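You operate a simulated robot arm through the tools that you are given. There is no shell and no other tool. Be economical: measure what you need, move in short steps, check, and stop when the job is done.

Carry out the task below with a simulated two-armed robot. There is one attempt and no reset: what you move stays moved.

TASK
Pour some pear juice into the clear glass and cap the bottle again.
Fine: 90 to 130 ml; hold the bottle while turning the cap; cap waits on the prep area, ends tight; bottle back where it stood; leave the mug. Set down upright: juice bottle.

The check looks at the end state, three seconds after you hand in, the way a careful person would. Anything else that was tipped, shoved, dropped, spilled or broken makes it a failure. A push-on lid holds only when it is set on centred and level and pressed home; a screw cap is set on level and turned clockwise until tight.

THE ROBOT
Two 6-joint arms with two-finger parallel grippers on one trunk, on a base that drives. Base frame: it is fixed to the floor where the robot stands at the start and does not move with it; the origin is under the middle of the robot, x ahead of it, y to its left, z up; the surface under the hand at the start is at about z = 0.9. Lengths are in m, angles in degrees, forces in N, time in s.
The left shoulder is at the start at [0.07, 0.166, 1.43], the right one opposite. With the tool pointing down near the work surface each hand reaches from about 0.42 to 0.82 m from the robot's upright axis, wherever it stands, measured 20 degrees to its own side. Places, roughly: neck of the juice bottle [0.5, 0.1, 1.1]; prep area [0.5, 0.1, 0.9]. Payload 3.91 kg a hand.
Tool frame (each hand has its own): the origin (TCP) lies between the finger pads and is the grasp point; the fingertips stand 0.03 m ahead of it; z points along the fingers, y is the line along which they close. The gripper opens to 0.11 m. The fingers are 0.02 m wide and 0.01 m thick; the gripper's body (0.048 by 0.112 m) begins 0.055 m behind the TCP.
Orientation is that of the tool frame in the base frame, as a unit quaternion [w, x, y, z]. With the fingers straight down and closing along the base's y, the tool's x points along the base's -x, its y along +y and its z along -z.

THE INTERFACE
- The arms move only by the tool drive_tool. It takes "left_commands", "right_commands" or both (then of equal length, played together; a hand with none holds still); each is one flat list of numbers, 7 for each row, row after row: the shift along the tool's x, y, z in m, then the turn, a rotation vector about the tool's x, y, z in degrees, then the gripper command, from -1 (shut) to 1 (fully open), values between in proportion. In form: [dx, dy, dz, wx, wy, wz, fingers, dx, dy, dz, wx, wy, wz, fingers, ...]. A call has 1 to 8 rows; each row is the pose to reach, as a shift and turn from the pose commanded when the call began, along the tool's axes at that moment. Rows are played at 5 a second. More than 0.05 m and 8.6 degrees between two rows, or a gripper value outside its range, and nothing of the call is played. A pose out of reach is approached as far as the arm can. The call stops where the force on the tool passes 40 N (or 10 N more than at its start, if that is more) or the arm is blocked; 0.2 s more then pass. The fingers move at their own pace (about 0.108 m/s each) and stop on an object; they squeeze with about 41 N. The grip force told is the motor's: it shows also when the fingers shut on nothing. Time passes only in rows, and 0.2 s behind the last, so rows that repeat a pose let the fingers close. The reply holds the time, the measured pose of the TCP, the force on the tool along the base axes, the opening and the grip force, in the units named above and with some noise, with the torque about the TCP (base axes, N m) and any sound that the robot's microphone picked up.
- Cameras (640 x 400 px; columns grow to the right, rows downward): "scene" is now at [0.1158, 0.0051, 1.6229]; the picture's right is [0.06, -1.00, 0.00], its down [-0.89, -0.05, -0.46] and it looks along [0.46, 0.03, -0.89] (base axes); focal length 266 px, centre (320, 200). "left" rides on the left gripper at [0.077, -0.007, -0.114] in its tool frame; the picture's right is [0.09, 1.00, 0.00], its down [-0.80, 0.07, -0.59] and it looks along [-0.59, 0.05, 0.80] (tool axes); focal length 270 px, centre (320, 200). "right" rides on the right gripper at [0.077, 0.007, -0.114] in its tool frame; the picture's right is [-0.09, 1.00, 0.00], its down [-0.80, -0.07, -0.59] and it looks along [-0.59, -0.05, 0.80] (tool axes); focal length 270 px, centre (320, 200). There is no depth. A picture from a camera that has moved, and an enlarged one, comes with that camera's place and axes in the base frame and with its lens.
- capture(camera): a new picture of that camera. The clock stands still meanwhile.
- move_column(by): slides the trunk up (or, below 0, down) by that many m; the arms and the scene camera ride with it, the base frame stays. It gives what a move gives, with no picture.
- roll_base(legs): drives the robot by 1 to 6 legs, each [ahead, left, turn to the left] in m, m and degrees, along the robot's own axes; the way and the turn of a leg run together, so that a leg with both is an arc; at most 1.5 m and 180 degrees a leg. The arms and the cameras ride along, it lands a little off, and it stops where it bumps. It gives what a move gives.
- aim_head(pan, tilt): turns the head with the scene camera to pan (to the left, within 86 degrees either way) and tilt (down, from -29 to 69), counted from straight ahead of the robot. It gives what a move gives.
- inspect(camera, box): a new picture of the part [left, top, right, bottom] of that camera's present view, enlarged. The clock stands still meanwhile.
- job_done(): hands the job in; it is judged then, once.

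Go step by step. Nothing tells you exact positions but the pictures and the camera data: compare them with the known pose of the tool, close in by small moves and look again before you grip or let go. The budget is 120 turns and 108 pictures, counting those below and the enlarged ones. Unless the task says otherwise, let go and move clear before handing in, and close with one line.

The tools are called after "Call:" as a command line: name --argument value ..., lists and objects as JSON in quotes. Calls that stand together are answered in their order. drive_tool: Moves the arms, as the interface text tells. Its arguments: {"type":"object","properties":{"left_commands":{"type":"array","items":{"type":"number"}},"right_commands":{"type":"array","items":{"type":"number"}}},"required":[]} The other tools are called the same way: move_column (by) slides the trunk up or down; roll_base (legs) drives the base; aim_head (pan, tilt) turns the head that bears the scene camera; capture (camera) takes a picture; inspect (camera, box) takes an enlarged picture of a part of a camera's view; job_done () hands the job in.

At the start:

```text
time_s: 0.0
left_ee_pos: [0.5035, 0.3633, 0.9985]
left_tool_rot: [0.001, -0.001, 1.0, 0.0]
left_ft_force: [0.8, 0.4, -0.2]
left_torque: [0.0, 0.04, 0.0]
left_opening: 0.1102
left_grasp_force: 0.2
right_ee_pos: [0.6922, -0.1078, 0.9991]
right_tool_rot: [0.0, 0.0, 1.0, -0.001]
right_ft_force: [0.2, -0.1, -0.1]
right_torque: [-0.01, 0.01, -0.01]
right_opening: 0.11
right_grasp_force: 0.1
trunk travel left (down, up): [-0.925, 0.015]
robot x, y, heading: [-0.0013, 0.0024, 0.0]
head pan, tilt: [3.3, 62.6]
```

scene: 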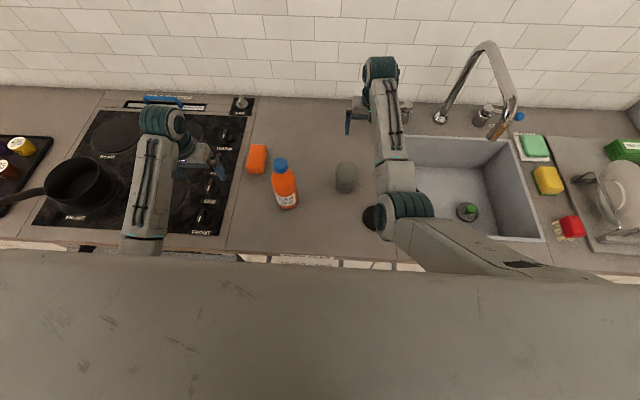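
right: 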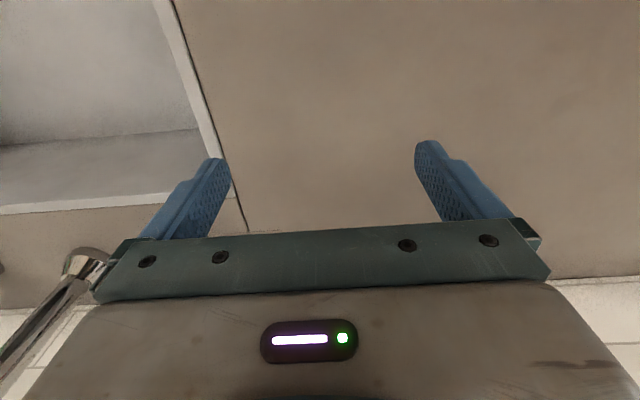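
left: 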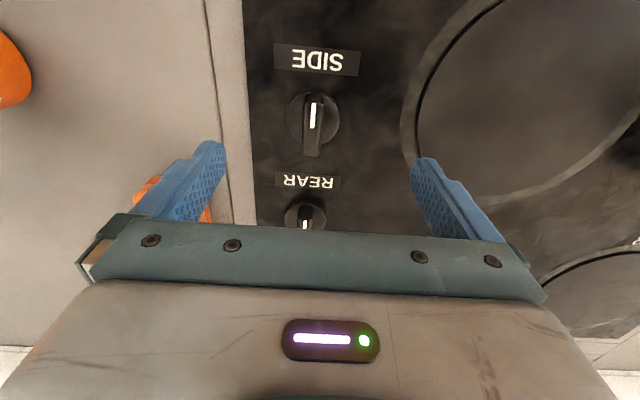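

I see an orange bottle with a blue cap near the middle, a clear or grey object beside it, and something dark near the right arm's elbow. I'll look closer before moving.

Call:
inspect --camera "scene" --box '[220, 120, 420, 250]'

Call:
inspect --camera "scene" --box '[400, 40, 640, 260]'

```text
3.08 times, centred on (320, 185) of scene
camera zoom: at [0.1158, 0.0051, 1.6229], right [0.06, -1.0, 0.0], down [-0.89, -0.05, -0.46], along [0.46, 0.03, -0.89], focal length 819 px, centre (320, 246)
```

zoom: 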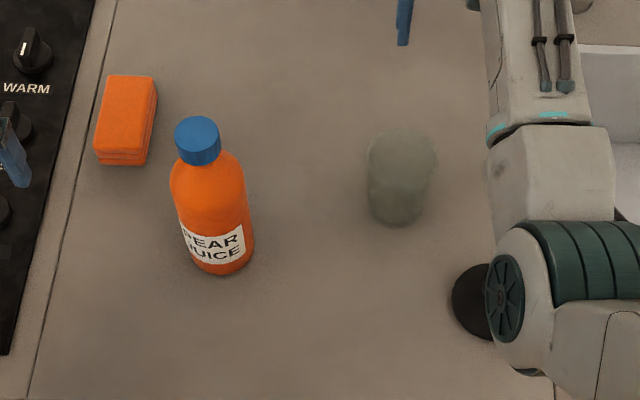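

```text
1.82 times, centred on (520, 150) of scene
camera zoom: at [0.1158, 0.0051, 1.6229], right [0.06, -1.0, 0.0], down [-0.89, -0.05, -0.46], along [0.46, 0.03, -0.89], focal length 484 px, centre (-44, 291)
```

zoom: 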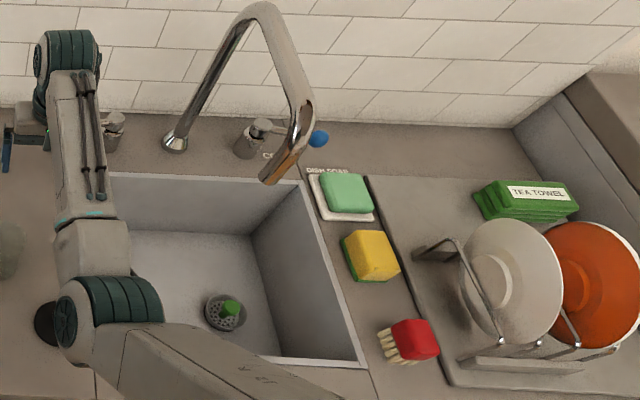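

The pear juice bottle is near (0.49, 0.12), the glass near (0.55, -0.045), and a dark mug near (0.42, -0.11) under the right elbow. I'll raise both hands for clearance before anything else.

Call:
drive_tool --left_commands '[0, 0, -0.05, 0, 0, 0, 1, 0, 0, -0.1, 0, 0, 0, 1, 0, 0, -0.15, 0, 0, 0, 1, 0, 0, -0.18, 0, 0, 0, 1]' --right_commands '[0, 0, -0.05, 0, 0, 0, 1, 0, 0, -0.1, 0, 0, 0, 1, 0, -0.04, -0.15, 0, 0, 0, 1, 0, -0.08, -0.19, 0, 0, 0, 1]'

Call:
roll_base --legs '[[-0.15, 0, 0]]'

Call:
capture --camera "scene"

```text
refused: row 3 steps farther than a row can; nothing moved
```

```text
time_s: 1.4
left_ee_pos: [0.357, 0.3625, 0.9973]
left_tool_rot: [-0.001, 0.001, 1.0, 0.0]
left_ft_force: [0.9, -0.1, -0.4]
left_torque: [0.02, -0.02, -0.01]
left_opening: 0.1102
left_grasp_force: 0.0
right_ee_pos: [0.5445, -0.1082, 0.9976]
right_tool_rot: [-0.003, 0.001, 1.0, 0.0]
right_ft_force: [0.4, 0.3, 0.0]
right_torque: [0.04, 0.02, -0.04]
right_opening: 0.1098
right_grasp_force: 0.0
trunk travel left (down, up): [-0.925, 0.015]
robot x, y, heading: [-0.1479, 0.0028, 0.1]
head pan, tilt: [3.3, 62.6]
```

```text
102 pictures are left
camera scene: at [-0.0305, 0.0052, 1.6225], right [0.06, -1.0, 0.0], down [-0.89, -0.05, -0.46], along [0.46, 0.03, -0.89], focal length 266 px, centre (320, 200)
```

scene: 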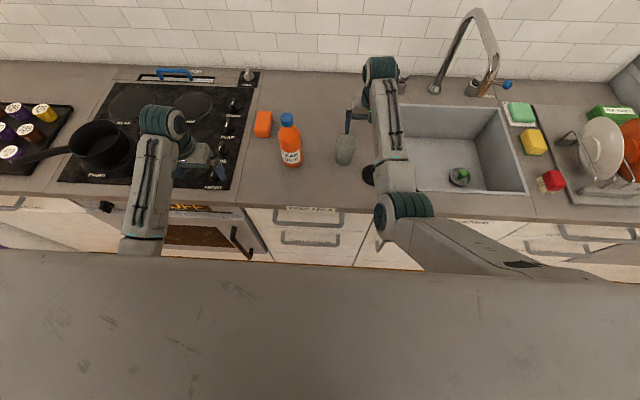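

The arm move was refused for an oversized row, yet the base moved back, so the right hand now sits near the glass. I need to check that clearance before moving it.

Call:
capture --camera "right"

Call:
inspect --camera "scene" --box '[240, 80, 420, 200]'

```text
101 pictures are left
camera right: at [0.4675, -0.1019, 1.1123], right [0.09, 1.0, 0.0], down [0.8, -0.07, 0.59], along [0.59, -0.05, -0.81], focal length 270 px, centre (320, 200)
```

right: 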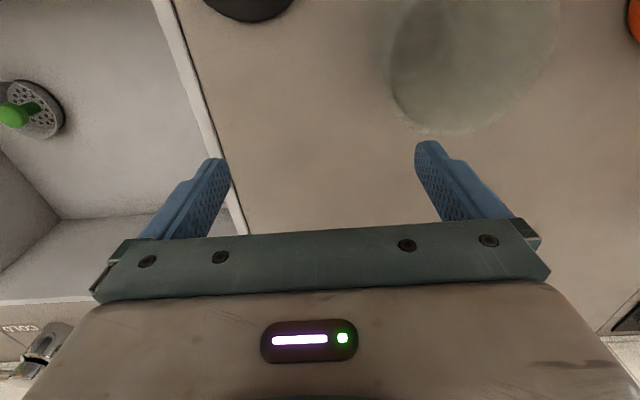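

```text
3.33 times, centred on (330, 140) of scene
camera zoom: at [-0.0305, 0.0052, 1.6225], right [0.06, -1.0, 0.0], down [-0.89, -0.05, -0.46], along [0.46, 0.03, -0.89], focal length 887 px, centre (287, 400)
```

zoom: 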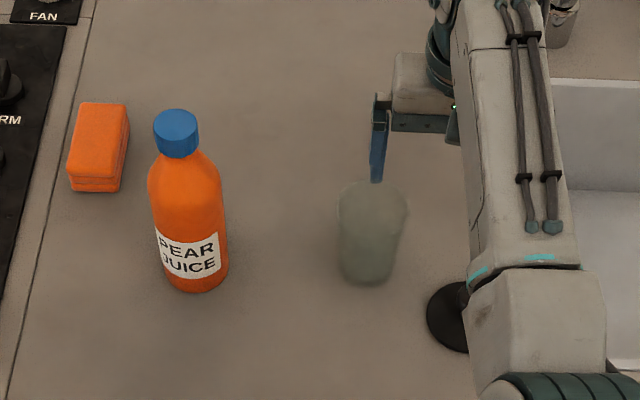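

Comparing views, the glass is about 4 cm nearer the robot than before: the right finger pushed it when I backed the base. It is still upright, so I'll back the finger off, lift clear, and then put the glass back where it stood.

Call:
drive_tool --right_commands '[-0.02, 0, 0, 0, 0, 0, 1, -0.02, 0, -0.04, 0, 0, 0, 1, -0.02, 0, -0.08, 0, 0, 0, 1, -0.02, 0, -0.12, 0, 0, 0, 1, -0.02, -0.02, -0.15, 0, 0, 0, 1, -0.02, -0.05, -0.17, 0, 0, 0, 1]' --left_commands '[0, 0, -0.04, 0, 0, 0, 1, 0, 0, -0.08, 0, 0, 0, 1, 0, 0, -0.12, 0, 0, 0, 1, 0, 0, -0.16, 0, 0, 0, 1, 0, 0, -0.18, 0, 0, 0, 1, 0, 0, -0.2, 0, 0, 0, 1]'

Call:
aim_head --pan 3.3 --tilt 50

Call:
inspect --camera "scene" --box '[240, 120, 440, 245]'

Call:
capture --camera "right"

```text
time_s: 2.8
left_ee_pos: [0.2804, 0.4354, 1.1624]
left_tool_rot: [0.005, 0.001, 1.0, -0.005]
left_ft_force: [-0.8, -0.5, -1.0]
left_torque: [-0.01, 0.03, 0.04]
left_opening: 0.1098
left_grasp_force: 0.0
left hand out of reach, approached as far as the arm can: row 1, 2, 3, 4, 5, 6
right_ee_pos: [0.5904, -0.154, 1.1484]
right_tool_rot: [0.0, 0.0, 1.0, 0.001]
right_ft_force: [0.7, -0.7, 0.3]
right_torque: [-0.03, 0.02, 0.01]
right_opening: 0.1099
right_grasp_force: 0.0
right hand out of reach, approached as far as the arm can: row 5, 6
trunk travel left (down, up): [-0.925, 0.015]
robot x, y, heading: [-0.1511, 0.0002, -0.2]
head pan, tilt: [3.3, 62.6]
```

```text
time_s: 3.5
left_ee_pos: [0.2819, 0.4367, 1.161]
left_tool_rot: [0.006, 0.001, 1.0, -0.005]
left_ft_force: [0.4, 0.5, -0.2]
left_torque: [0.0, 0.01, 0.0]
left_opening: 0.1101
left_grasp_force: 0.0
right_ee_pos: [0.591, -0.1533, 1.15]
right_tool_rot: [0.001, 0.001, 1.0, 0.0]
right_ft_force: [0.2, 0.6, 1.2]
right_torque: [-0.01, -0.01, 0.02]
right_opening: 0.1098
right_grasp_force: 0.0
trunk travel left (down, up): [-0.925, 0.015]
robot x, y, heading: [-0.1491, -0.0014, -0.3]
head pan, tilt: [3.3, 50.0]
```

```text
3.20 times, centred on (340, 182) of scene
camera zoom: at [-0.0214, 0.0057, 1.6384], right [0.06, -1.0, 0.0], down [-0.77, -0.04, -0.64], along [0.64, 0.04, -0.77], focal length 852 px, centre (256, 256)
```

zoom: 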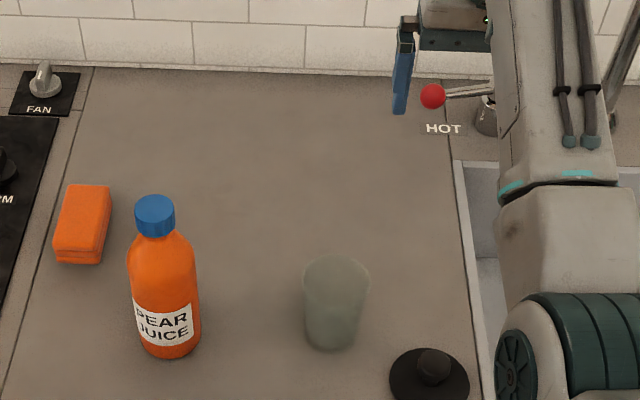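

```text
98 pictures are left
camera right: at [0.5128, -0.1463, 1.2638], right [0.09, 1.0, 0.0], down [0.8, -0.07, 0.6], along [0.59, -0.05, -0.8], focal length 270 px, centre (320, 200)
```

right: 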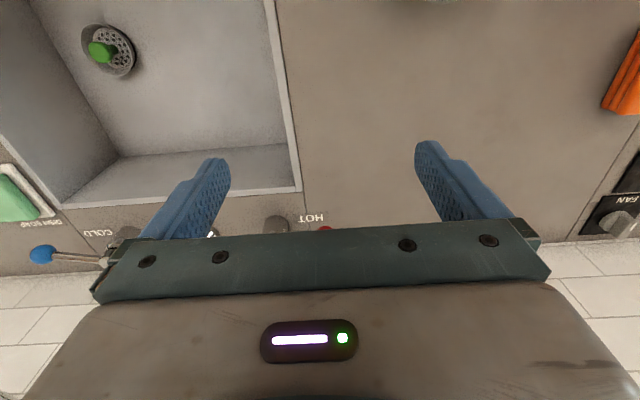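

The lifted hand no longer touches the glass, which is upright near (0.495, -0.041) and used to stand near x = 0.537. I'll bring the right hand above it to grip it and set it back.

Call:
drive_tool --right_commands '[0.03, 0.03, 0.01, 0, 0, 0, 1, 0.06, 0.06, 0.02, 0, 0, 0, 1, 0.08, 0.09, 0.04, 0, 0, 0, 1, 0.094, 0.112, 0.05, 0, 0, 0, 1, 0.094, 0.112, 0.05, 0, 0, 0, 1]'

Call:
capture --camera "right"

Call:
inspect --camera "scene" --box '[240, 120, 440, 245]'

```text
time_s: 4.9
left_ee_pos: [0.2829, 0.4371, 1.1617]
left_tool_rot: [0.006, 0.0, 1.0, -0.005]
left_ft_force: [0.8, 0.7, -0.2]
left_torque: [-0.01, -0.04, 0.04]
left_opening: 0.1104
left_grasp_force: 0.1
right_ee_pos: [0.5143, -0.0665, 1.1012]
right_tool_rot: [0.016, 0.014, 1.0, -0.017]
right_ft_force: [0.7, -0.4, -0.2]
right_torque: [-0.01, 0.0, 0.0]
right_opening: 0.1101
right_grasp_force: 0.1
right hand out of reach, approached as far as the arm can: row 1, 2, 3, 4, 5
trunk travel left (down, up): [-0.925, 0.015]
robot x, y, heading: [-0.1526, -0.0007, -0.1]
head pan, tilt: [3.3, 50.0]
stopped in row 5 (right hand): the arm was blocked; the commanded pose is now the measured one
```

```text
97 pictures are left
camera right: at [0.4339, -0.0532, 1.2139], right [0.12, 0.99, -0.03], down [0.78, -0.07, 0.62], along [0.61, -0.1, -0.78], focal length 270 px, centre (320, 200)
```

right: 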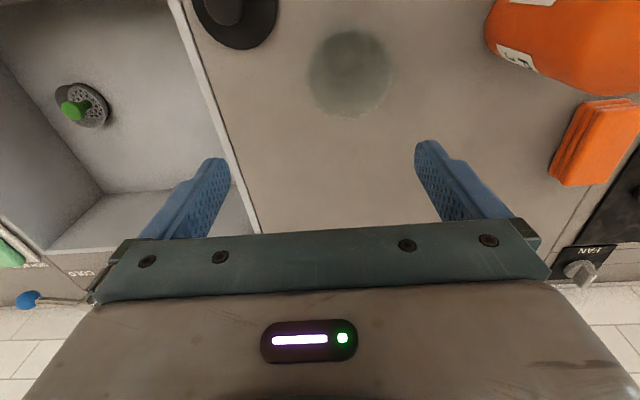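

```text
3.20 times, centred on (340, 182) of scene
camera zoom: at [-0.0211, 0.0063, 1.6384], right [0.06, -1.0, 0.0], down [-0.76, -0.04, -0.64], along [0.64, 0.04, -0.77], focal length 852 px, centre (256, 256)
```

zoom: 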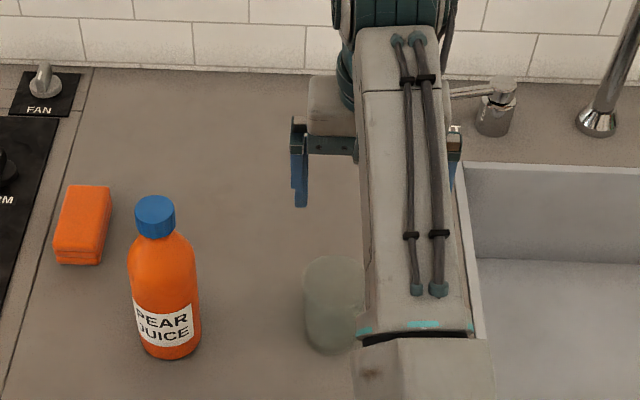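

Near and high poses are out of reach, because the hand would sit too close to the shoulder. All hands are above every object now, so I'll back the base another 10 cm.

Call:
roll_base --legs '[[-0.1, 0, 0]]'

Call:
drive_tool --right_commands '[-0.03, 0.01, 0, 0, 0, 0, 1, -0.06, 0.02, 0, 0, 0, 0, 1, -0.083, 0.026, 0, 0, 0, 0, 1, -0.083, 0.026, 0, 0, 0, 0, 1]'

Call:
capture --camera "right"

Call:
capture --camera "scene"

```text
time_s: 6.1
left_ee_pos: [0.1873, 0.4378, 1.1582]
left_tool_rot: [0.004, 0.001, 1.0, -0.005]
left_ft_force: [0.7, 0.4, -0.1]
left_torque: [0.01, 0.04, 0.01]
left_opening: 0.11
left_grasp_force: 0.1
right_ee_pos: [0.4201, -0.0652, 1.0977]
right_tool_rot: [0.012, 0.013, 1.0, -0.018]
right_ft_force: [0.3, -0.3, -0.3]
right_torque: [0.01, 0.05, 0.01]
right_opening: 0.1101
right_grasp_force: 0.0
trunk travel left (down, up): [-0.925, 0.015]
robot x, y, heading: [-0.2503, 0.0021, -0.0]
head pan, tilt: [3.3, 50.0]
```

```text
time_s: 7.1
left_ee_pos: [0.1825, 0.4374, 1.1613]
left_tool_rot: [0.008, 0.0, 1.0, -0.004]
left_ft_force: [1.0, -0.2, 0.2]
left_torque: [-0.01, 0.0, -0.03]
left_opening: 0.1098
left_grasp_force: 0.1
right_ee_pos: [0.4992, -0.042, 1.1029]
right_tool_rot: [0.015, 0.015, 1.0, -0.016]
right_ft_force: [-0.2, 1.5, 0.2]
right_torque: [-0.02, 0.02, -0.01]
right_opening: 0.1103
right_grasp_force: 0.1
trunk travel left (down, up): [-0.925, 0.015]
robot x, y, heading: [-0.248, -0.0022, -0.1]
head pan, tilt: [3.3, 50.0]
```

```text
95 pictures are left
camera right: at [0.418, -0.0289, 1.2144], right [0.12, 0.99, -0.03], down [0.78, -0.07, 0.62], along [0.61, -0.1, -0.78], focal length 270 px, centre (320, 200)
```

right: 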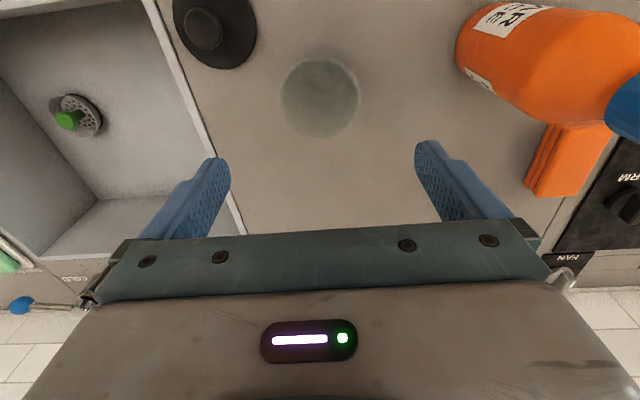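

```text
94 pictures are left
camera scene: at [-0.1208, 0.0058, 1.6385], right [0.06, -1.0, 0.0], down [-0.76, -0.04, -0.64], along [0.64, 0.04, -0.77], focal length 266 px, centre (320, 200)
```

scene: 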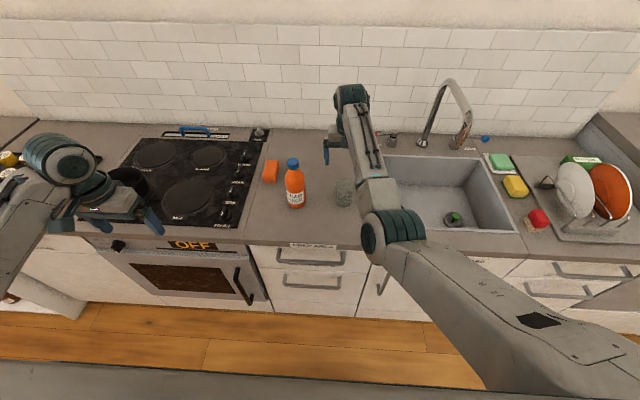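

The right hand hovers over the glass with a slight tilt. I'll level it and descend around the glass, whose rim centre is about (0.490, -0.043).

Call:
drive_tool --right_commands '[0.009, 0.001, 0.03, -1.86, 1.69, -1.7, 1, 0.011, 0.001, 0.07, -1.86, 1.69, -1.7, 1, 0.013, 0.003, 0.1, -1.86, 1.69, -1.7, 1, 0.013, 0.003, 0.1, -1.86, 1.69, -1.7, 1]'

Call:
capture --camera "right"

Call:
inspect --camera "scene" --box '[250, 130, 410, 230]'

```text
time_s: 8.1
left_ee_pos: [0.1829, 0.4375, 1.1603]
left_tool_rot: [0.005, -0.001, 1.0, -0.005]
left_ft_force: [-1.1, -0.8, 0.1]
left_torque: [0.03, -0.01, 0.02]
left_opening: 0.1102
left_grasp_force: 0.0
right_ee_pos: [0.4873, -0.0411, 1.0026]
right_tool_rot: [0.0, -0.001, 1.0, -0.001]
right_ft_force: [-0.9, 0.6, 0.1]
right_torque: [0.04, 0.02, 0.01]
right_opening: 0.11
right_grasp_force: 0.1
trunk travel left (down, up): [-0.925, 0.015]
robot x, y, heading: [-0.2475, -0.0029, 0.2]
head pan, tilt: [3.3, 50.0]
```

```text
93 pictures are left
camera right: at [0.4105, -0.0344, 1.1175], right [0.09, 1.0, 0.0], down [0.8, -0.07, 0.59], along [0.59, -0.05, -0.8], focal length 270 px, centre (320, 200)
```

right: 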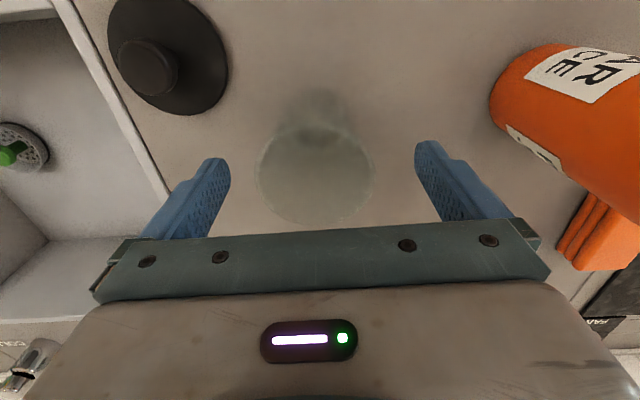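

```text
4.00 times, centred on (330, 180) of scene
camera zoom: at [-0.1193, 0.0062, 1.6384], right [0.06, -1.0, 0.0], down [-0.76, -0.04, -0.64], along [0.64, 0.04, -0.77], focal length 1065 px, centre (280, 280)
```

zoom: 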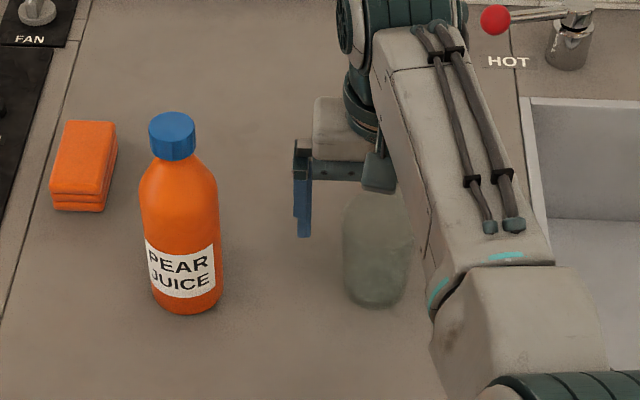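

The hand is centred over the rim, radius about 31 mm. I'll descend and close just enough to hold the glass.

Call:
drive_tool --right_commands '[0.001, -0.001, 0.02, 0, 0, 0, 1, 0.001, -0.001, 0.037, 0, 0, 0, 1, 0.001, -0.001, 0.037, 0, 0, 0, 0.3, 0.001, -0.001, 0.037, 0, 0, 0, 0, 0.001, -0.001, 0.037, 0, 0, 0, 0, 0.001, -0.001, 0.037, 0, 0, 0, 0]'

Call:
capture --camera "right"

```text
time_s: 9.5
left_ee_pos: [0.1831, 0.4375, 1.1615]
left_tool_rot: [0.007, 0.0, 1.0, -0.004]
left_ft_force: [0.5, -0.7, -0.9]
left_torque: [0.04, 0.03, 0.02]
left_opening: 0.11
left_grasp_force: 0.0
right_ee_pos: [0.4873, -0.0411, 0.9652]
right_tool_rot: [-0.002, -0.001, 1.0, -0.001]
right_ft_force: [-0.3, -0.4, -0.2]
right_torque: [0.03, 0.07, 0.02]
right_opening: 0.0702
right_grasp_force: 41.6
trunk travel left (down, up): [-0.925, 0.015]
robot x, y, heading: [-0.2483, -0.0024, -0.1]
head pan, tilt: [3.3, 50.0]
```

```text
91 pictures are left
camera right: at [0.4108, -0.0347, 1.0796], right [0.09, 1.0, 0.0], down [0.8, -0.07, 0.59], along [0.59, -0.05, -0.8], focal length 270 px, centre (320, 200)
```

right: 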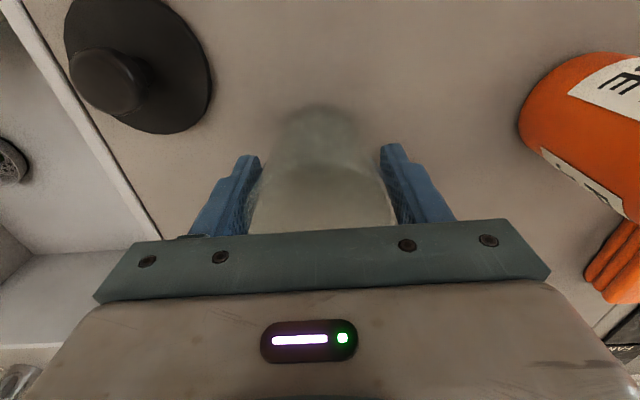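

The glass is held at 70 mm wide. I'll lift it a few millimetres, move it 43 mm back in +x to where it stood, set it down and release.

Call:
drive_tool --right_commands '[0, 0, -0.005, 0, 0, 0, 0, -0.02, -0.002, -0.005, 0, 0, 0, 0, -0.043, -0.0035, -0.005, 0, 0, 0, 0, -0.043, -0.0035, -0.005, 0, 0, 0, 0, -0.043, -0.0035, -0.002, 0, 0, 0, 0, -0.043, -0.0035, 0.0, 0, 0, 0, 0, -0.043, -0.0035, 0.0, 0, 0, 0, 0]'

```text
time_s: 11.1
left_ee_pos: [0.1829, 0.4381, 1.1616]
left_tool_rot: [0.007, 0.0, 1.0, -0.004]
left_ft_force: [0.6, 0.0, -0.2]
left_torque: [0.02, 0.0, 0.0]
left_opening: 0.1101
left_grasp_force: 0.0
right_ee_pos: [0.5177, -0.0481, 0.9736]
right_tool_rot: [-0.001, 0.0, 1.0, 0.0]
right_ft_force: [-0.9, -1.3, -2.8]
right_torque: [-0.01, -0.01, 0.01]
right_opening: 0.07
right_grasp_force: 40.3
right hand out of reach, approached as far as the arm can: row 3, 4, 5, 6, 7
trunk travel left (down, up): [-0.925, 0.015]
robot x, y, heading: [-0.2483, -0.0037, 0.0]
head pan, tilt: [3.3, 50.0]
```

The hand hit its far limit with the glass 8 mm up. I'll roll the base 5 cm forward with the glass held, then finish the placement.

Call:
roll_base --legs '[[0.05, 0, 0]]'

```text
time_s: 12.0
left_ee_pos: [0.2221, 0.4371, 1.1647]
left_tool_rot: [0.01, 0.0, 1.0, -0.004]
left_ft_force: [0.0, 0.0, -0.6]
left_torque: [-0.01, -0.06, 0.01]
left_opening: 0.1103
left_grasp_force: 0.0
right_ee_pos: [0.5602, -0.0483, 0.9788]
right_tool_rot: [0.004, -0.002, 1.0, 0.0]
right_ft_force: [0.3, 0.1, -1.2]
right_torque: [-0.02, -0.07, 0.01]
right_opening: 0.0703
right_grasp_force: 40.9
trunk travel left (down, up): [-0.925, 0.015]
robot x, y, heading: [-0.2018, 0.0025, -0.3]
head pan, tilt: [3.3, 50.0]
```

The glass is held at x = 0.560 and needs to end at x = 0.530. I'll move it back and lower it gently.

Call:
drive_tool --right_commands '[0.015, 0.002, 0, 0, 0, 0, 0, 0.03, 0.0035, 0, 0, 0, 0, 0, 0.03, 0.0035, 0.006, 0, 0, 0, 0, 0.03, 0.0035, 0.01, 0, 0, 0, 0, 0.03, 0.0035, 0.0125, 0, 0, 0, 0, 0.03, 0.0035, 0.0125, 0, 0, 0, 0]'

Call:
capture --camera "right"

```text
time_s: 13.4
left_ee_pos: [0.2282, 0.4361, 1.1625]
left_tool_rot: [0.007, 0.0, 1.0, -0.005]
left_ft_force: [0.1, 0.8, 0.3]
left_torque: [-0.01, 0.02, -0.05]
left_opening: 0.1101
left_grasp_force: 0.0
right_ee_pos: [0.5352, -0.0439, 0.9654]
right_tool_rot: [0.003, -0.001, 1.0, 0.0]
right_ft_force: [5.0, -1.1, 22.8]
right_torque: [-0.06, 0.27, 0.09]
right_opening: 0.07
right_grasp_force: 41.7
trunk travel left (down, up): [-0.925, 0.015]
robot x, y, heading: [-0.1995, -0.0021, 0.1]
head pan, tilt: [3.3, 50.0]
```

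```text
90 pictures are left
camera right: at [0.4576, -0.0379, 1.0782], right [0.09, 1.0, 0.0], down [0.8, -0.07, 0.6], along [0.6, -0.05, -0.8], focal length 270 px, centre (320, 200)
```

right: 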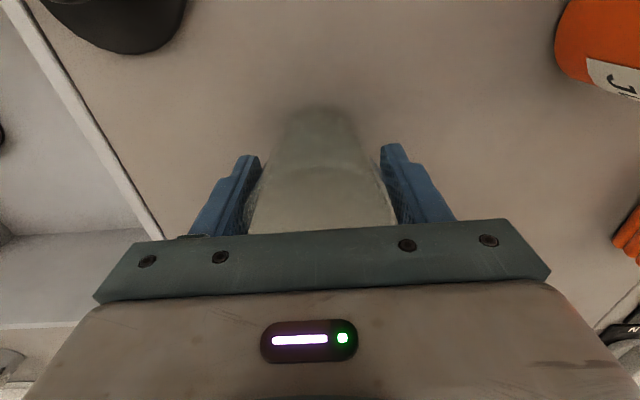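

It is touching down with about 23 N. I'll ease up 2 mm, open the fingers and rise clear.

Call:
drive_tool --right_commands '[0.003, 0, -0.003, 0, 0, 0, 0, 0.003, 0, -0.001, 0, 0, 0, 0, 0.003, 0, -0.001, 0, 0, 0, 0.6, 0.003, 0, -0.001, 0, 0, 0, 1, 0.003, 0, -0.001, 0, 0, 0, 1, 0.003, 0, -0.04, 0, 0, 0, 1, 0.003, 0, -0.08, 0, 0, 0, 1, 0.003, 0, -0.115, 0, 0, 0, 1]'

Call:
inspect --camera "scene" --box '[250, 130, 410, 230]'

Call:
capture --camera "right"

```text
time_s: 15.2
left_ee_pos: [0.2313, 0.4372, 1.1617]
left_tool_rot: [0.005, 0.0, 1.0, -0.004]
left_ft_force: [0.5, -0.6, -0.3]
left_torque: [0.02, 0.04, 0.01]
left_opening: 0.11
left_grasp_force: 0.0
right_ee_pos: [0.5341, -0.0451, 1.075]
right_tool_rot: [-0.001, -0.002, 1.0, 0.0]
right_ft_force: [-0.2, -0.6, 0.2]
right_torque: [0.0, -0.01, 0.02]
right_opening: 0.1099
right_grasp_force: 0.0
trunk travel left (down, up): [-0.925, 0.015]
robot x, y, heading: [-0.196, 0.0003, 0.0]
head pan, tilt: [3.3, 50.0]
```

```text
4.00 times, centred on (330, 180) of scene
camera zoom: at [-0.071, 0.0061, 1.6383], right [0.06, -1.0, 0.0], down [-0.76, -0.04, -0.64], along [0.64, 0.04, -0.77], focal length 1065 px, centre (280, 280)
```

zoom: 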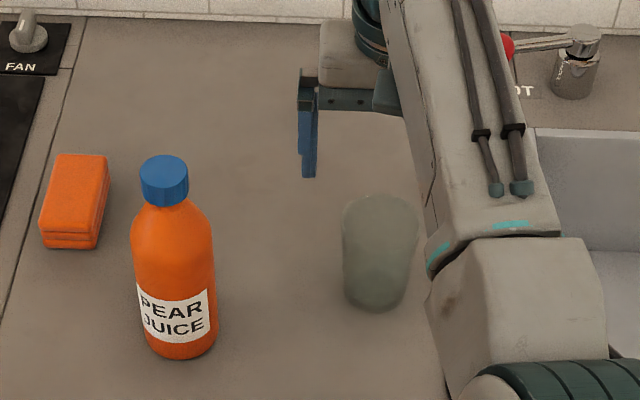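

```text
88 pictures are left
camera right: at [0.4565, -0.0372, 1.1899], right [0.09, 1.0, 0.0], down [0.8, -0.07, 0.59], along [0.59, -0.05, -0.8], focal length 270 px, centre (320, 200)
```

right: 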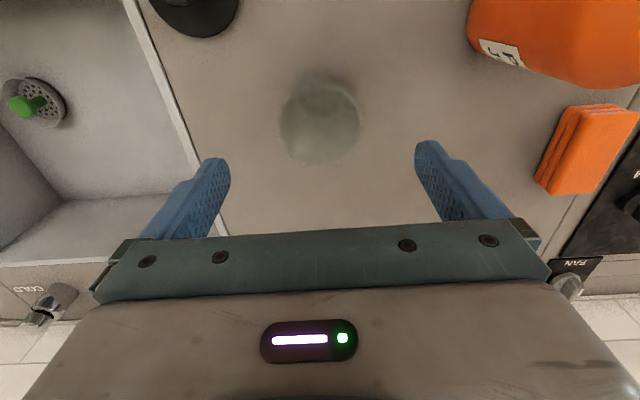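

The glass is back within a few millimetres of its original spot. The bottle axis is about (0.489, 0.125) and the cap top about z = 1.085, so next I'll swing the left hand to point forward behind the bottle.

Call:
drive_tool --left_commands '[-0.005, -0.03, 0.01, 0, -8.5, 0, 1, -0.01, -0.06, 0.02, 0, -17, 0, 1, -0.015, -0.09, 0.03, 0, -25.5, 0, 1, -0.02, -0.12, 0.04, 0, -34, 0, 1, -0.025, -0.15, 0.05, 0, -42.5, 0, 1, -0.03, -0.18, 0.06, 0, -51, 0, 1, -0.04, -0.21, 0.07, 0, -59.5, 0, 1, -0.05, -0.24, 0.08, 0, -68, 0, 1]'

Call:
capture --camera "scene"

Call:
capture --camera "left"

```text
time_s: 17.0
left_ee_pos: [0.279, 0.1939, 1.0853]
left_tool_rot: [0.564, -0.001, 0.826, -0.003]
left_ft_force: [-0.3, 0.0, -0.6]
left_torque: [0.04, -0.02, 0.04]
left_opening: 0.1102
left_grasp_force: 0.0
right_ee_pos: [0.5333, -0.0463, 1.0746]
right_tool_rot: [-0.001, -0.001, 1.0, 0.001]
right_ft_force: [-0.8, -0.4, -0.8]
right_torque: [0.05, 0.02, 0.0]
right_opening: 0.1101
right_grasp_force: 0.0
trunk travel left (down, up): [-0.925, 0.015]
robot x, y, heading: [-0.1999, 0.0038, -0.1]
head pan, tilt: [3.3, 50.0]
```

```text
87 pictures are left
camera scene: at [-0.071, 0.0028, 1.6384], right [0.06, -1.0, 0.0], down [-0.76, -0.04, -0.64], along [0.64, 0.04, -0.77], focal length 266 px, centre (320, 200)
```

scene: 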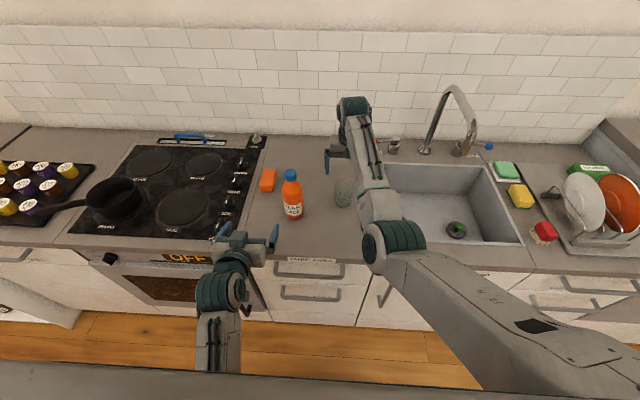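

```text
86 pictures are left
camera left: at [0.1452, 0.1883, 1.0558], right [-0.03, 1.0, -0.09], down [-0.26, 0.08, 0.96], along [0.96, 0.05, 0.26], focal length 270 px, centre (320, 200)
```

left: 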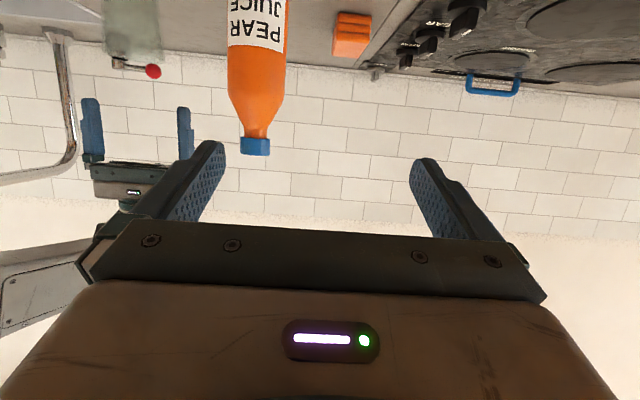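

The left hand points forward and about 21 degrees down. I'll bring it level behind the bottle and look again before closing in.

Call:
drive_tool --left_commands '[0.012, -0.02, 0.03, 0, 0, 0, 1, 0.023, -0.04, 0.06, 0, 0, 0, 1, 0.034, -0.06, 0.1, 0, 0, 0, 1, 0.0452, -0.073, 0.1317, 0, 0, 0, 1, 0.0452, -0.073, 0.1317, 0, 0, 0, 1]'

Call:
capture --camera "left"

Call:
inspect --camera "scene" --box '[230, 150, 390, 250]'

```text
time_s: 18.4
left_ee_pos: [0.3793, 0.1578, 0.9764]
left_tool_rot: [0.558, 0.028, 0.829, 0.032]
left_ft_force: [-0.5, 0.1, 0.2]
left_torque: [0.0, 0.01, -0.01]
left_opening: 0.1099
left_grasp_force: 0.1
right_ee_pos: [0.5328, -0.0437, 1.0755]
right_tool_rot: [0.0, -0.001, 1.0, 0.0]
right_ft_force: [0.4, -0.6, 0.2]
right_torque: [-0.02, 0.01, 0.02]
right_opening: 0.1099
right_grasp_force: 0.0
trunk travel left (down, up): [-0.925, 0.015]
robot x, y, heading: [-0.2008, -0.0003, 0.3]
head pan, tilt: [3.3, 50.0]
stopped in row 5 (left hand): the arm was blocked; the commanded pose is now the measured one
```

```text
85 pictures are left
camera left: at [0.2464, 0.156, 0.948], right [-0.02, 1.0, 0.0], down [-0.25, -0.01, 0.97], along [0.97, 0.02, 0.25], focal length 270 px, centre (320, 200)
```

left: 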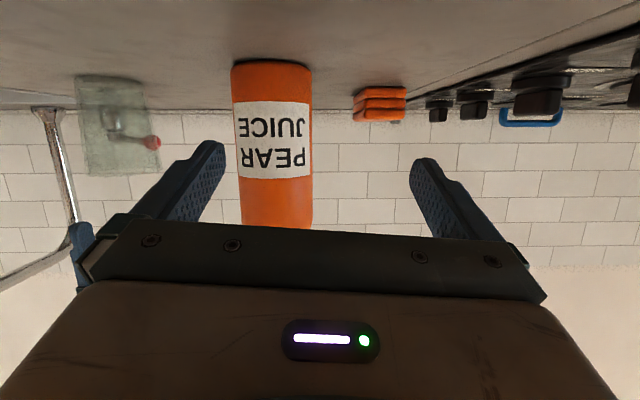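

```text
4.00 times, centred on (310, 200) of scene
camera zoom: at [-0.0713, 0.0063, 1.6384], right [0.06, -1.0, 0.0], down [-0.76, -0.04, -0.64], along [0.64, 0.04, -0.77], focal length 1065 px, centre (360, 200)
```

zoom: 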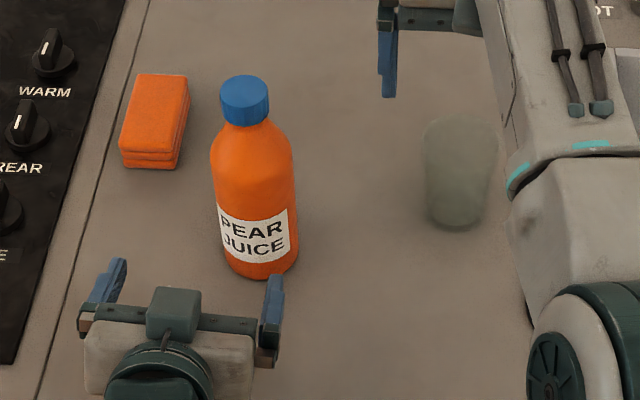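

The bottle stands between the fingers' directions, but the left arm stopped 3.5 cm short sideways without touching anything at the hand. I'll look at the whole scene to see why.

Call:
aim_head --pan 10 --tilt 62

Call:
capture --camera "scene"

```text
time_s: 19.1
left_ee_pos: [0.3815, 0.158, 0.9767]
left_tool_rot: [0.558, 0.027, 0.829, 0.032]
left_ft_force: [-0.8, 0.2, 0.3]
left_torque: [0.01, 0.03, 0.02]
left_opening: 0.1102
left_grasp_force: 0.0
right_ee_pos: [0.5341, -0.0434, 1.0757]
right_tool_rot: [-0.001, -0.002, 1.0, 0.0]
right_ft_force: [0.6, 0.6, 0.5]
right_torque: [0.0, 0.03, -0.02]
right_opening: 0.1098
right_grasp_force: 0.1
trunk travel left (down, up): [-0.925, 0.015]
robot x, y, heading: [-0.1986, 0.0003, 0.1]
head pan, tilt: [10.0, 62.0]
```

```text
83 pictures are left
camera scene: at [-0.084, 0.0128, 1.6235], right [0.17, -0.98, 0.0], down [-0.87, -0.15, -0.47], along [0.46, 0.08, -0.88], focal length 266 px, centre (320, 200)
```

scene: 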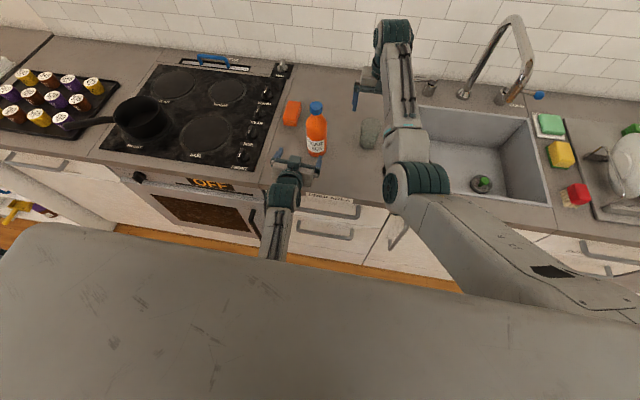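

The left arm dislikes crossing past its shoulder line, so I'll yaw the hand about 20 degrees and approach the bottle diagonally from the left. I'll also correct its 5-degree roll.

Call:
drive_tool --left_commands '[0, 0, 0, 6.2, 0, 0.7, 1, 0, 0, 0, 12.4, 0, 1.4, 1, 0, 0, 0, 18.6, 0, 2.1, 1, 0, 0, 0, 18.6, 0, 2.1, 1]'

Call:
capture --camera "left"

```text
time_s: 20.1
left_ee_pos: [0.3813, 0.1553, 0.9776]
left_tool_rot: [0.545, 0.133, 0.823, -0.095]
left_ft_force: [-0.1, -0.8, -0.3]
left_torque: [-0.02, 0.01, 0.01]
left_opening: 0.1103
left_grasp_force: 0.2
right_ee_pos: [0.5333, -0.0441, 1.0758]
right_tool_rot: [-0.001, -0.002, 1.0, 0.0]
right_ft_force: [-0.6, 0.7, 0.1]
right_torque: [0.01, -0.01, 0.0]
right_opening: 0.11
right_grasp_force: 0.1
trunk travel left (down, up): [-0.925, 0.015]
robot x, y, heading: [-0.1955, -0.0019, 0.1]
head pan, tilt: [10.0, 62.0]
```

```text
82 pictures are left
camera left: at [0.2515, 0.1934, 0.9502], right [0.29, 0.95, -0.09], down [-0.2, 0.15, 0.97], along [0.94, -0.26, 0.23], focal length 270 px, centre (320, 200)
```

left: 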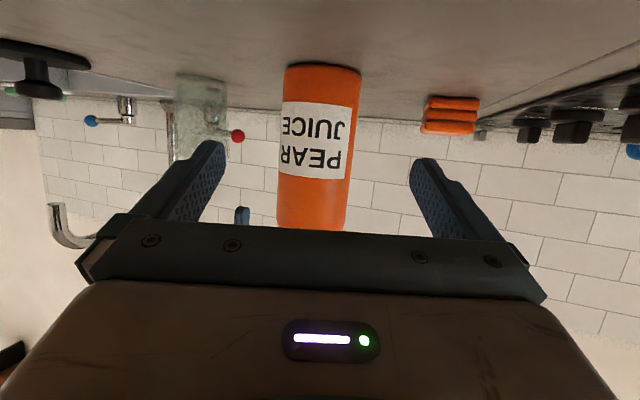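

The bottle is now centred between the open fingers. I'll advance about 10 cm around it with the fingers open and then check.

Call:
drive_tool --left_commands '[-0.012, 0.001, 0.024, 0, 0, 0, 1, -0.024, 0.002, 0.048, 0, 0, 0, 1, -0.036, 0.003, 0.072, 0, 0, 0, 1, -0.048, 0.0035, 0.0955, 0, 0, 0, 1, -0.048, 0.0035, 0.0955, 0, 0, 0, 1]'

Call:
capture --camera "left"

Call:
inspect --camera "scene" --box '[250, 80, 410, 180]'

```text
time_s: 21.3
left_ee_pos: [0.4833, 0.1244, 0.9852]
left_tool_rot: [0.545, 0.131, 0.823, -0.093]
left_ft_force: [-0.1, 0.4, 0.4]
left_torque: [-0.04, 0.04, -0.01]
left_opening: 0.1098
left_grasp_force: 0.1
right_ee_pos: [0.535, -0.0435, 1.0758]
right_tool_rot: [-0.001, -0.002, 1.0, -0.001]
right_ft_force: [0.4, 0.2, 0.0]
right_torque: [0.0, 0.03, -0.05]
right_opening: 0.1098
right_grasp_force: 0.1
trunk travel left (down, up): [-0.925, 0.015]
robot x, y, heading: [-0.2008, 0.0003, 0.1]
head pan, tilt: [10.0, 62.0]
```

```text
81 pictures are left
camera left: at [0.3538, 0.1617, 0.9578], right [0.28, 0.95, -0.09], down [-0.2, 0.15, 0.97], along [0.94, -0.26, 0.23], focal length 270 px, centre (320, 200)
```

left: 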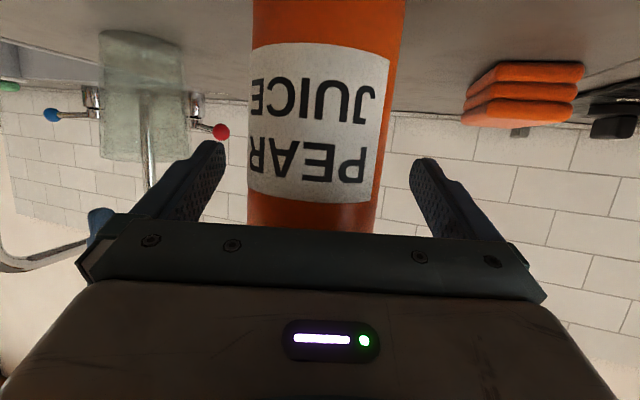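

```text
4.00 times, centred on (330, 130) of scene
camera zoom: at [-0.0845, 0.0127, 1.6235], right [0.17, -0.98, 0.0], down [-0.87, -0.15, -0.47], along [0.46, 0.08, -0.88], focal length 1065 px, centre (280, 480)
```

zoom: 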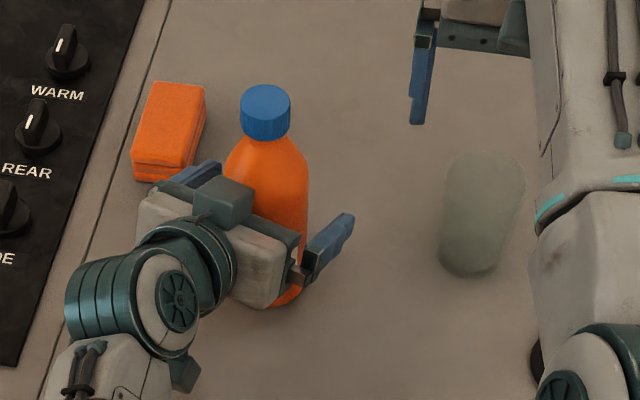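

The fingers straddle the bottle evenly, so I'll close on it.

Call:
drive_tool --left_commands '[0, 0, 0, 0, 0, 0, 0.5, 0, 0, 0, 0, 0, 0, -0.2, 0, 0, 0, 0, 0, 0, -1, 0, 0, 0, 0, 0, 0, -1]'

Call:
capture --camera "left"

Call:
inspect --camera "scene" --box '[250, 80, 410, 180]'

```text
time_s: 22.3
left_ee_pos: [0.4825, 0.1252, 0.9854]
left_tool_rot: [0.546, 0.131, 0.822, -0.093]
left_ft_force: [1.2, 0.4, 1.2]
left_torque: [0.08, -0.14, -0.02]
left_opening: 0.0613
left_grasp_force: 41.4
right_ee_pos: [0.5343, -0.0437, 1.0758]
right_tool_rot: [-0.001, -0.002, 1.0, 0.0]
right_ft_force: [-0.2, 0.2, 0.5]
right_torque: [-0.02, -0.01, -0.01]
right_opening: 0.1101
right_grasp_force: 0.1
trunk travel left (down, up): [-0.925, 0.015]
robot x, y, heading: [-0.2023, 0.0005, -0.2]
head pan, tilt: [10.0, 62.0]
```

```text
79 pictures are left
camera left: at [0.3538, 0.1619, 0.9578], right [0.28, 0.95, -0.09], down [-0.2, 0.15, 0.97], along [0.94, -0.26, 0.23], focal length 270 px, centre (320, 200)
```

left: 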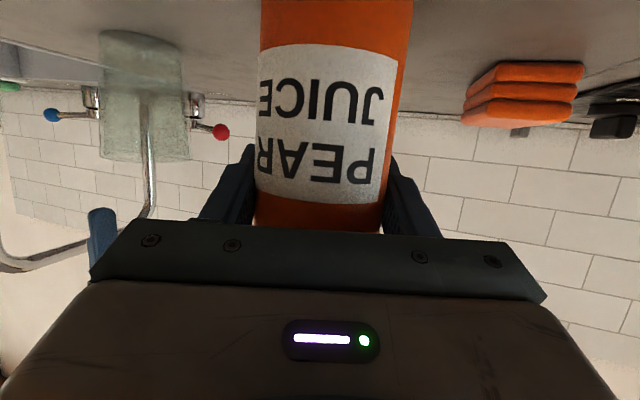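

```text
4.00 times, centred on (330, 130) of scene
camera zoom: at [-0.0842, 0.0126, 1.6235], right [0.17, -0.98, 0.0], down [-0.87, -0.15, -0.47], along [0.46, 0.08, -0.88], focal length 1065 px, centre (280, 480)
```

zoom: 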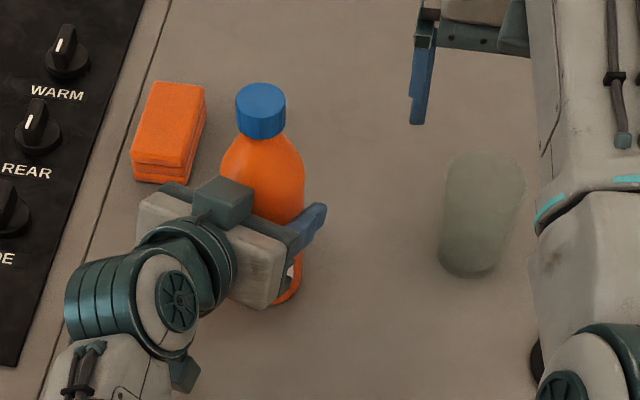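

The bottle is held, 61 mm wide, and shifted only about 3 mm. Now I'll bring the right hand up and over the cap near (0.492, 0.126), open, with the tips above the cap.

Call:
drive_tool --right_commands '[0, 0, -0.03, 0, 0, 0, 1, 0, 0.02, -0.06, 0, 0, 0, 1, 0.01, 0.05, -0.065, 0, 0, 0, 1, 0.02, 0.08, -0.065, 0, 0, 0, 1, 0.03, 0.11, -0.065, 0, 0, 0, 1, 0.042, 0.14, -0.065, 0, 0, 0, 1, 0.042, 0.168, -0.065, 0, 0, 0, 1, 0.042, 0.168, -0.065, 0, 0, 0, 1]'

Call:
capture --camera "right"

Call:
capture --camera "scene"

```text
time_s: 24.1
left_ee_pos: [0.4843, 0.1234, 0.9849]
left_tool_rot: [0.546, 0.131, 0.822, -0.092]
left_ft_force: [0.4, 0.6, 0.5]
left_torque: [0.2, -0.09, -0.03]
left_opening: 0.0616
left_grasp_force: 40.8
right_ee_pos: [0.5593, 0.0559, 1.1277]
right_tool_rot: [0.0, -0.002, 1.0, 0.0]
right_ft_force: [-0.4, -0.6, 0.4]
right_torque: [-0.03, 0.02, 0.02]
right_opening: 0.1101
right_grasp_force: 0.1
right hand out of reach, approached as far as the arm can: row 4, 5, 6, 7, 8
trunk travel left (down, up): [-0.925, 0.015]
robot x, y, heading: [-0.2, -0.0036, -0.1]
head pan, tilt: [10.0, 62.0]
```

```text
77 pictures are left
camera right: at [0.4826, 0.062, 1.2429], right [0.09, 1.0, 0.0], down [0.8, -0.07, 0.59], along [0.59, -0.05, -0.81], focal length 270 px, centre (320, 200)
```

right: 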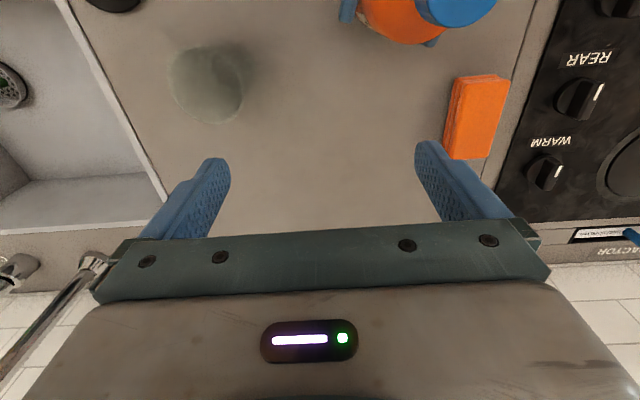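

```text
76 pictures are left
camera scene: at [-0.0843, 0.0126, 1.6235], right [0.17, -0.98, 0.0], down [-0.87, -0.15, -0.47], along [0.46, 0.08, -0.88], focal length 266 px, centre (320, 200)
```

scene: 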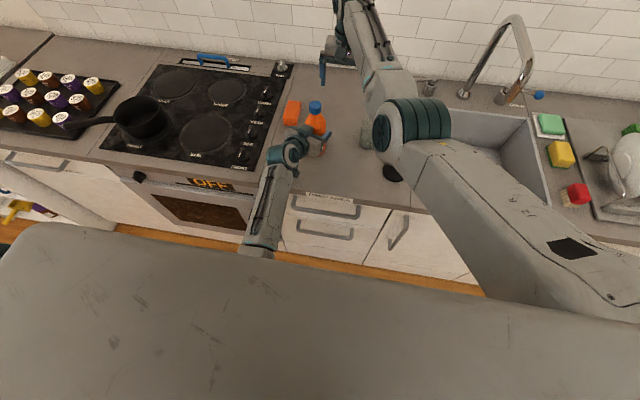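

The right hand stopped short because of joint limits rather than distance. The cap is round, so I'll yaw the hand to the arm's bearing and retry the approach at this height.

Call:
drive_tool --right_commands '[0, 0, 0, 0, 0, -8.5, 1, 0, 0, 0, 0, 0, -17, 1, 0.01, 0.01, 0, 0, 0, -25.5, 1, 0.03, 0.03, 0, 0, 0, -34, 1, 0.05, 0.05, 0, 0, 0, -34, 1, 0.067, 0.07, 0, 0, 0, -34, 1, 0.067, 0.07, 0, 0, 0, -34, 1]'

Call:
capture --camera "right"

```text
time_s: 25.7
left_ee_pos: [0.4832, 0.1249, 0.9842]
left_tool_rot: [0.546, 0.132, 0.822, -0.094]
left_ft_force: [1.1, -0.1, 2.6]
left_torque: [0.19, -0.12, -0.01]
left_opening: 0.0615
left_grasp_force: 40.6
right_ee_pos: [0.5611, 0.0592, 1.119]
right_tool_rot: [-0.001, -0.294, 0.956, 0.0]
right_ft_force: [0.8, 0.2, 0.0]
right_torque: [0.01, 0.03, -0.02]
right_opening: 0.11
right_grasp_force: 0.1
right hand out of reach, approached as far as the arm can: row 3, 4, 5, 6, 7
trunk travel left (down, up): [-0.925, 0.015]
robot x, y, heading: [-0.1976, 0.0008, -0.4]
head pan, tilt: [10.0, 62.0]
```

```text
75 pictures are left
camera right: at [0.4936, 0.0219, 1.2324], right [-0.49, 0.87, 0.0], down [0.7, 0.39, 0.59], along [0.52, 0.29, -0.8], focal length 270 px, centre (320, 200)
```

right: 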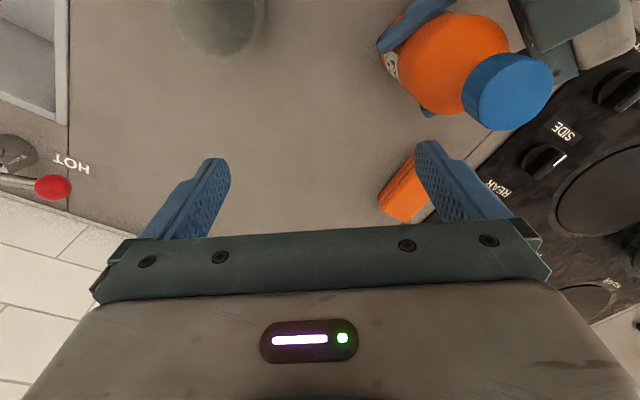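

The inward bearing is the limit, so the bottle should sit more in front of the right arm. I'll release the bottle for now, pull both hands clear, and shift the base left and slightly back.

Call:
drive_tool --left_commands '[0, 0, 0, 0, 0, 0, 0.4, 0, 0, 0, 0, 0, 0, 1, 0, 0, 0, 0, 0, 0, 1, 0.012, -0.001, -0.024, 0, 0, 0, 1, 0.024, -0.002, -0.048, 0, 0, 0, 1, 0.036, -0.003, -0.072, 0, 0, 0, 1, 0.048, -0.0035, -0.0955, 0, 0, 0, 1, 0.048, -0.0035, -0.1, 0, 0, 0, 1]' --right_commands '[0.01, -0.015, 0, 0, 0, 8, 1, 0.02, -0.03, 0, 0, 0, 16, 1, 0.03, -0.045, 0, 0, 0, 24, 1, 0.04, -0.06, 0, 0, 0, 32, 1, 0.05, -0.075, 0, 0, 0, 34, 1, 0.067, -0.1, 0, 0, 0, 34, 1, 0.067, -0.1, 0, 0, 0, 34, 1, 0.067, -0.1, 0, 0, 0, 34, 1]'

Call:
capture --camera "scene"

```text
time_s: 27.5
left_ee_pos: [0.3766, 0.159, 0.9776]
left_tool_rot: [0.545, 0.132, 0.823, -0.095]
left_ft_force: [-0.6, 0.1, 0.3]
left_torque: [-0.01, 0.03, 0.0]
left_opening: 0.1098
left_grasp_force: 0.1
right_ee_pos: [0.5588, -0.0606, 1.1192]
right_tool_rot: [-0.001, -0.002, 1.0, -0.001]
right_ft_force: [0.1, -0.6, 0.1]
right_torque: [0.01, 0.0, -0.04]
right_opening: 0.11
right_grasp_force: 0.0
trunk travel left (down, up): [-0.925, 0.015]
robot x, y, heading: [-0.2005, -0.0009, -0.2]
head pan, tilt: [10.0, 62.0]
```

```text
74 pictures are left
camera scene: at [-0.0846, 0.0134, 1.6235], right [0.17, -0.98, 0.0], down [-0.87, -0.15, -0.47], along [0.46, 0.08, -0.88], focal length 266 px, centre (320, 200)
```

scene: 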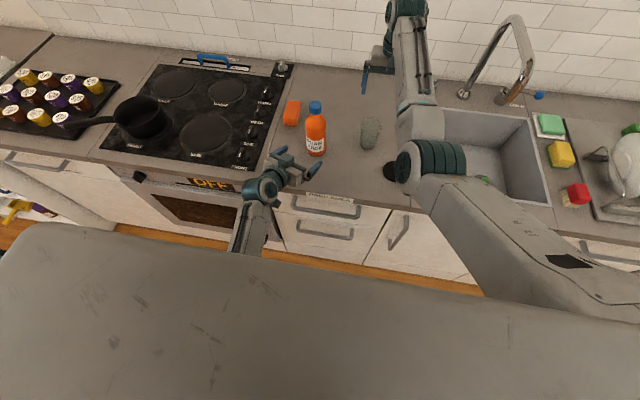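

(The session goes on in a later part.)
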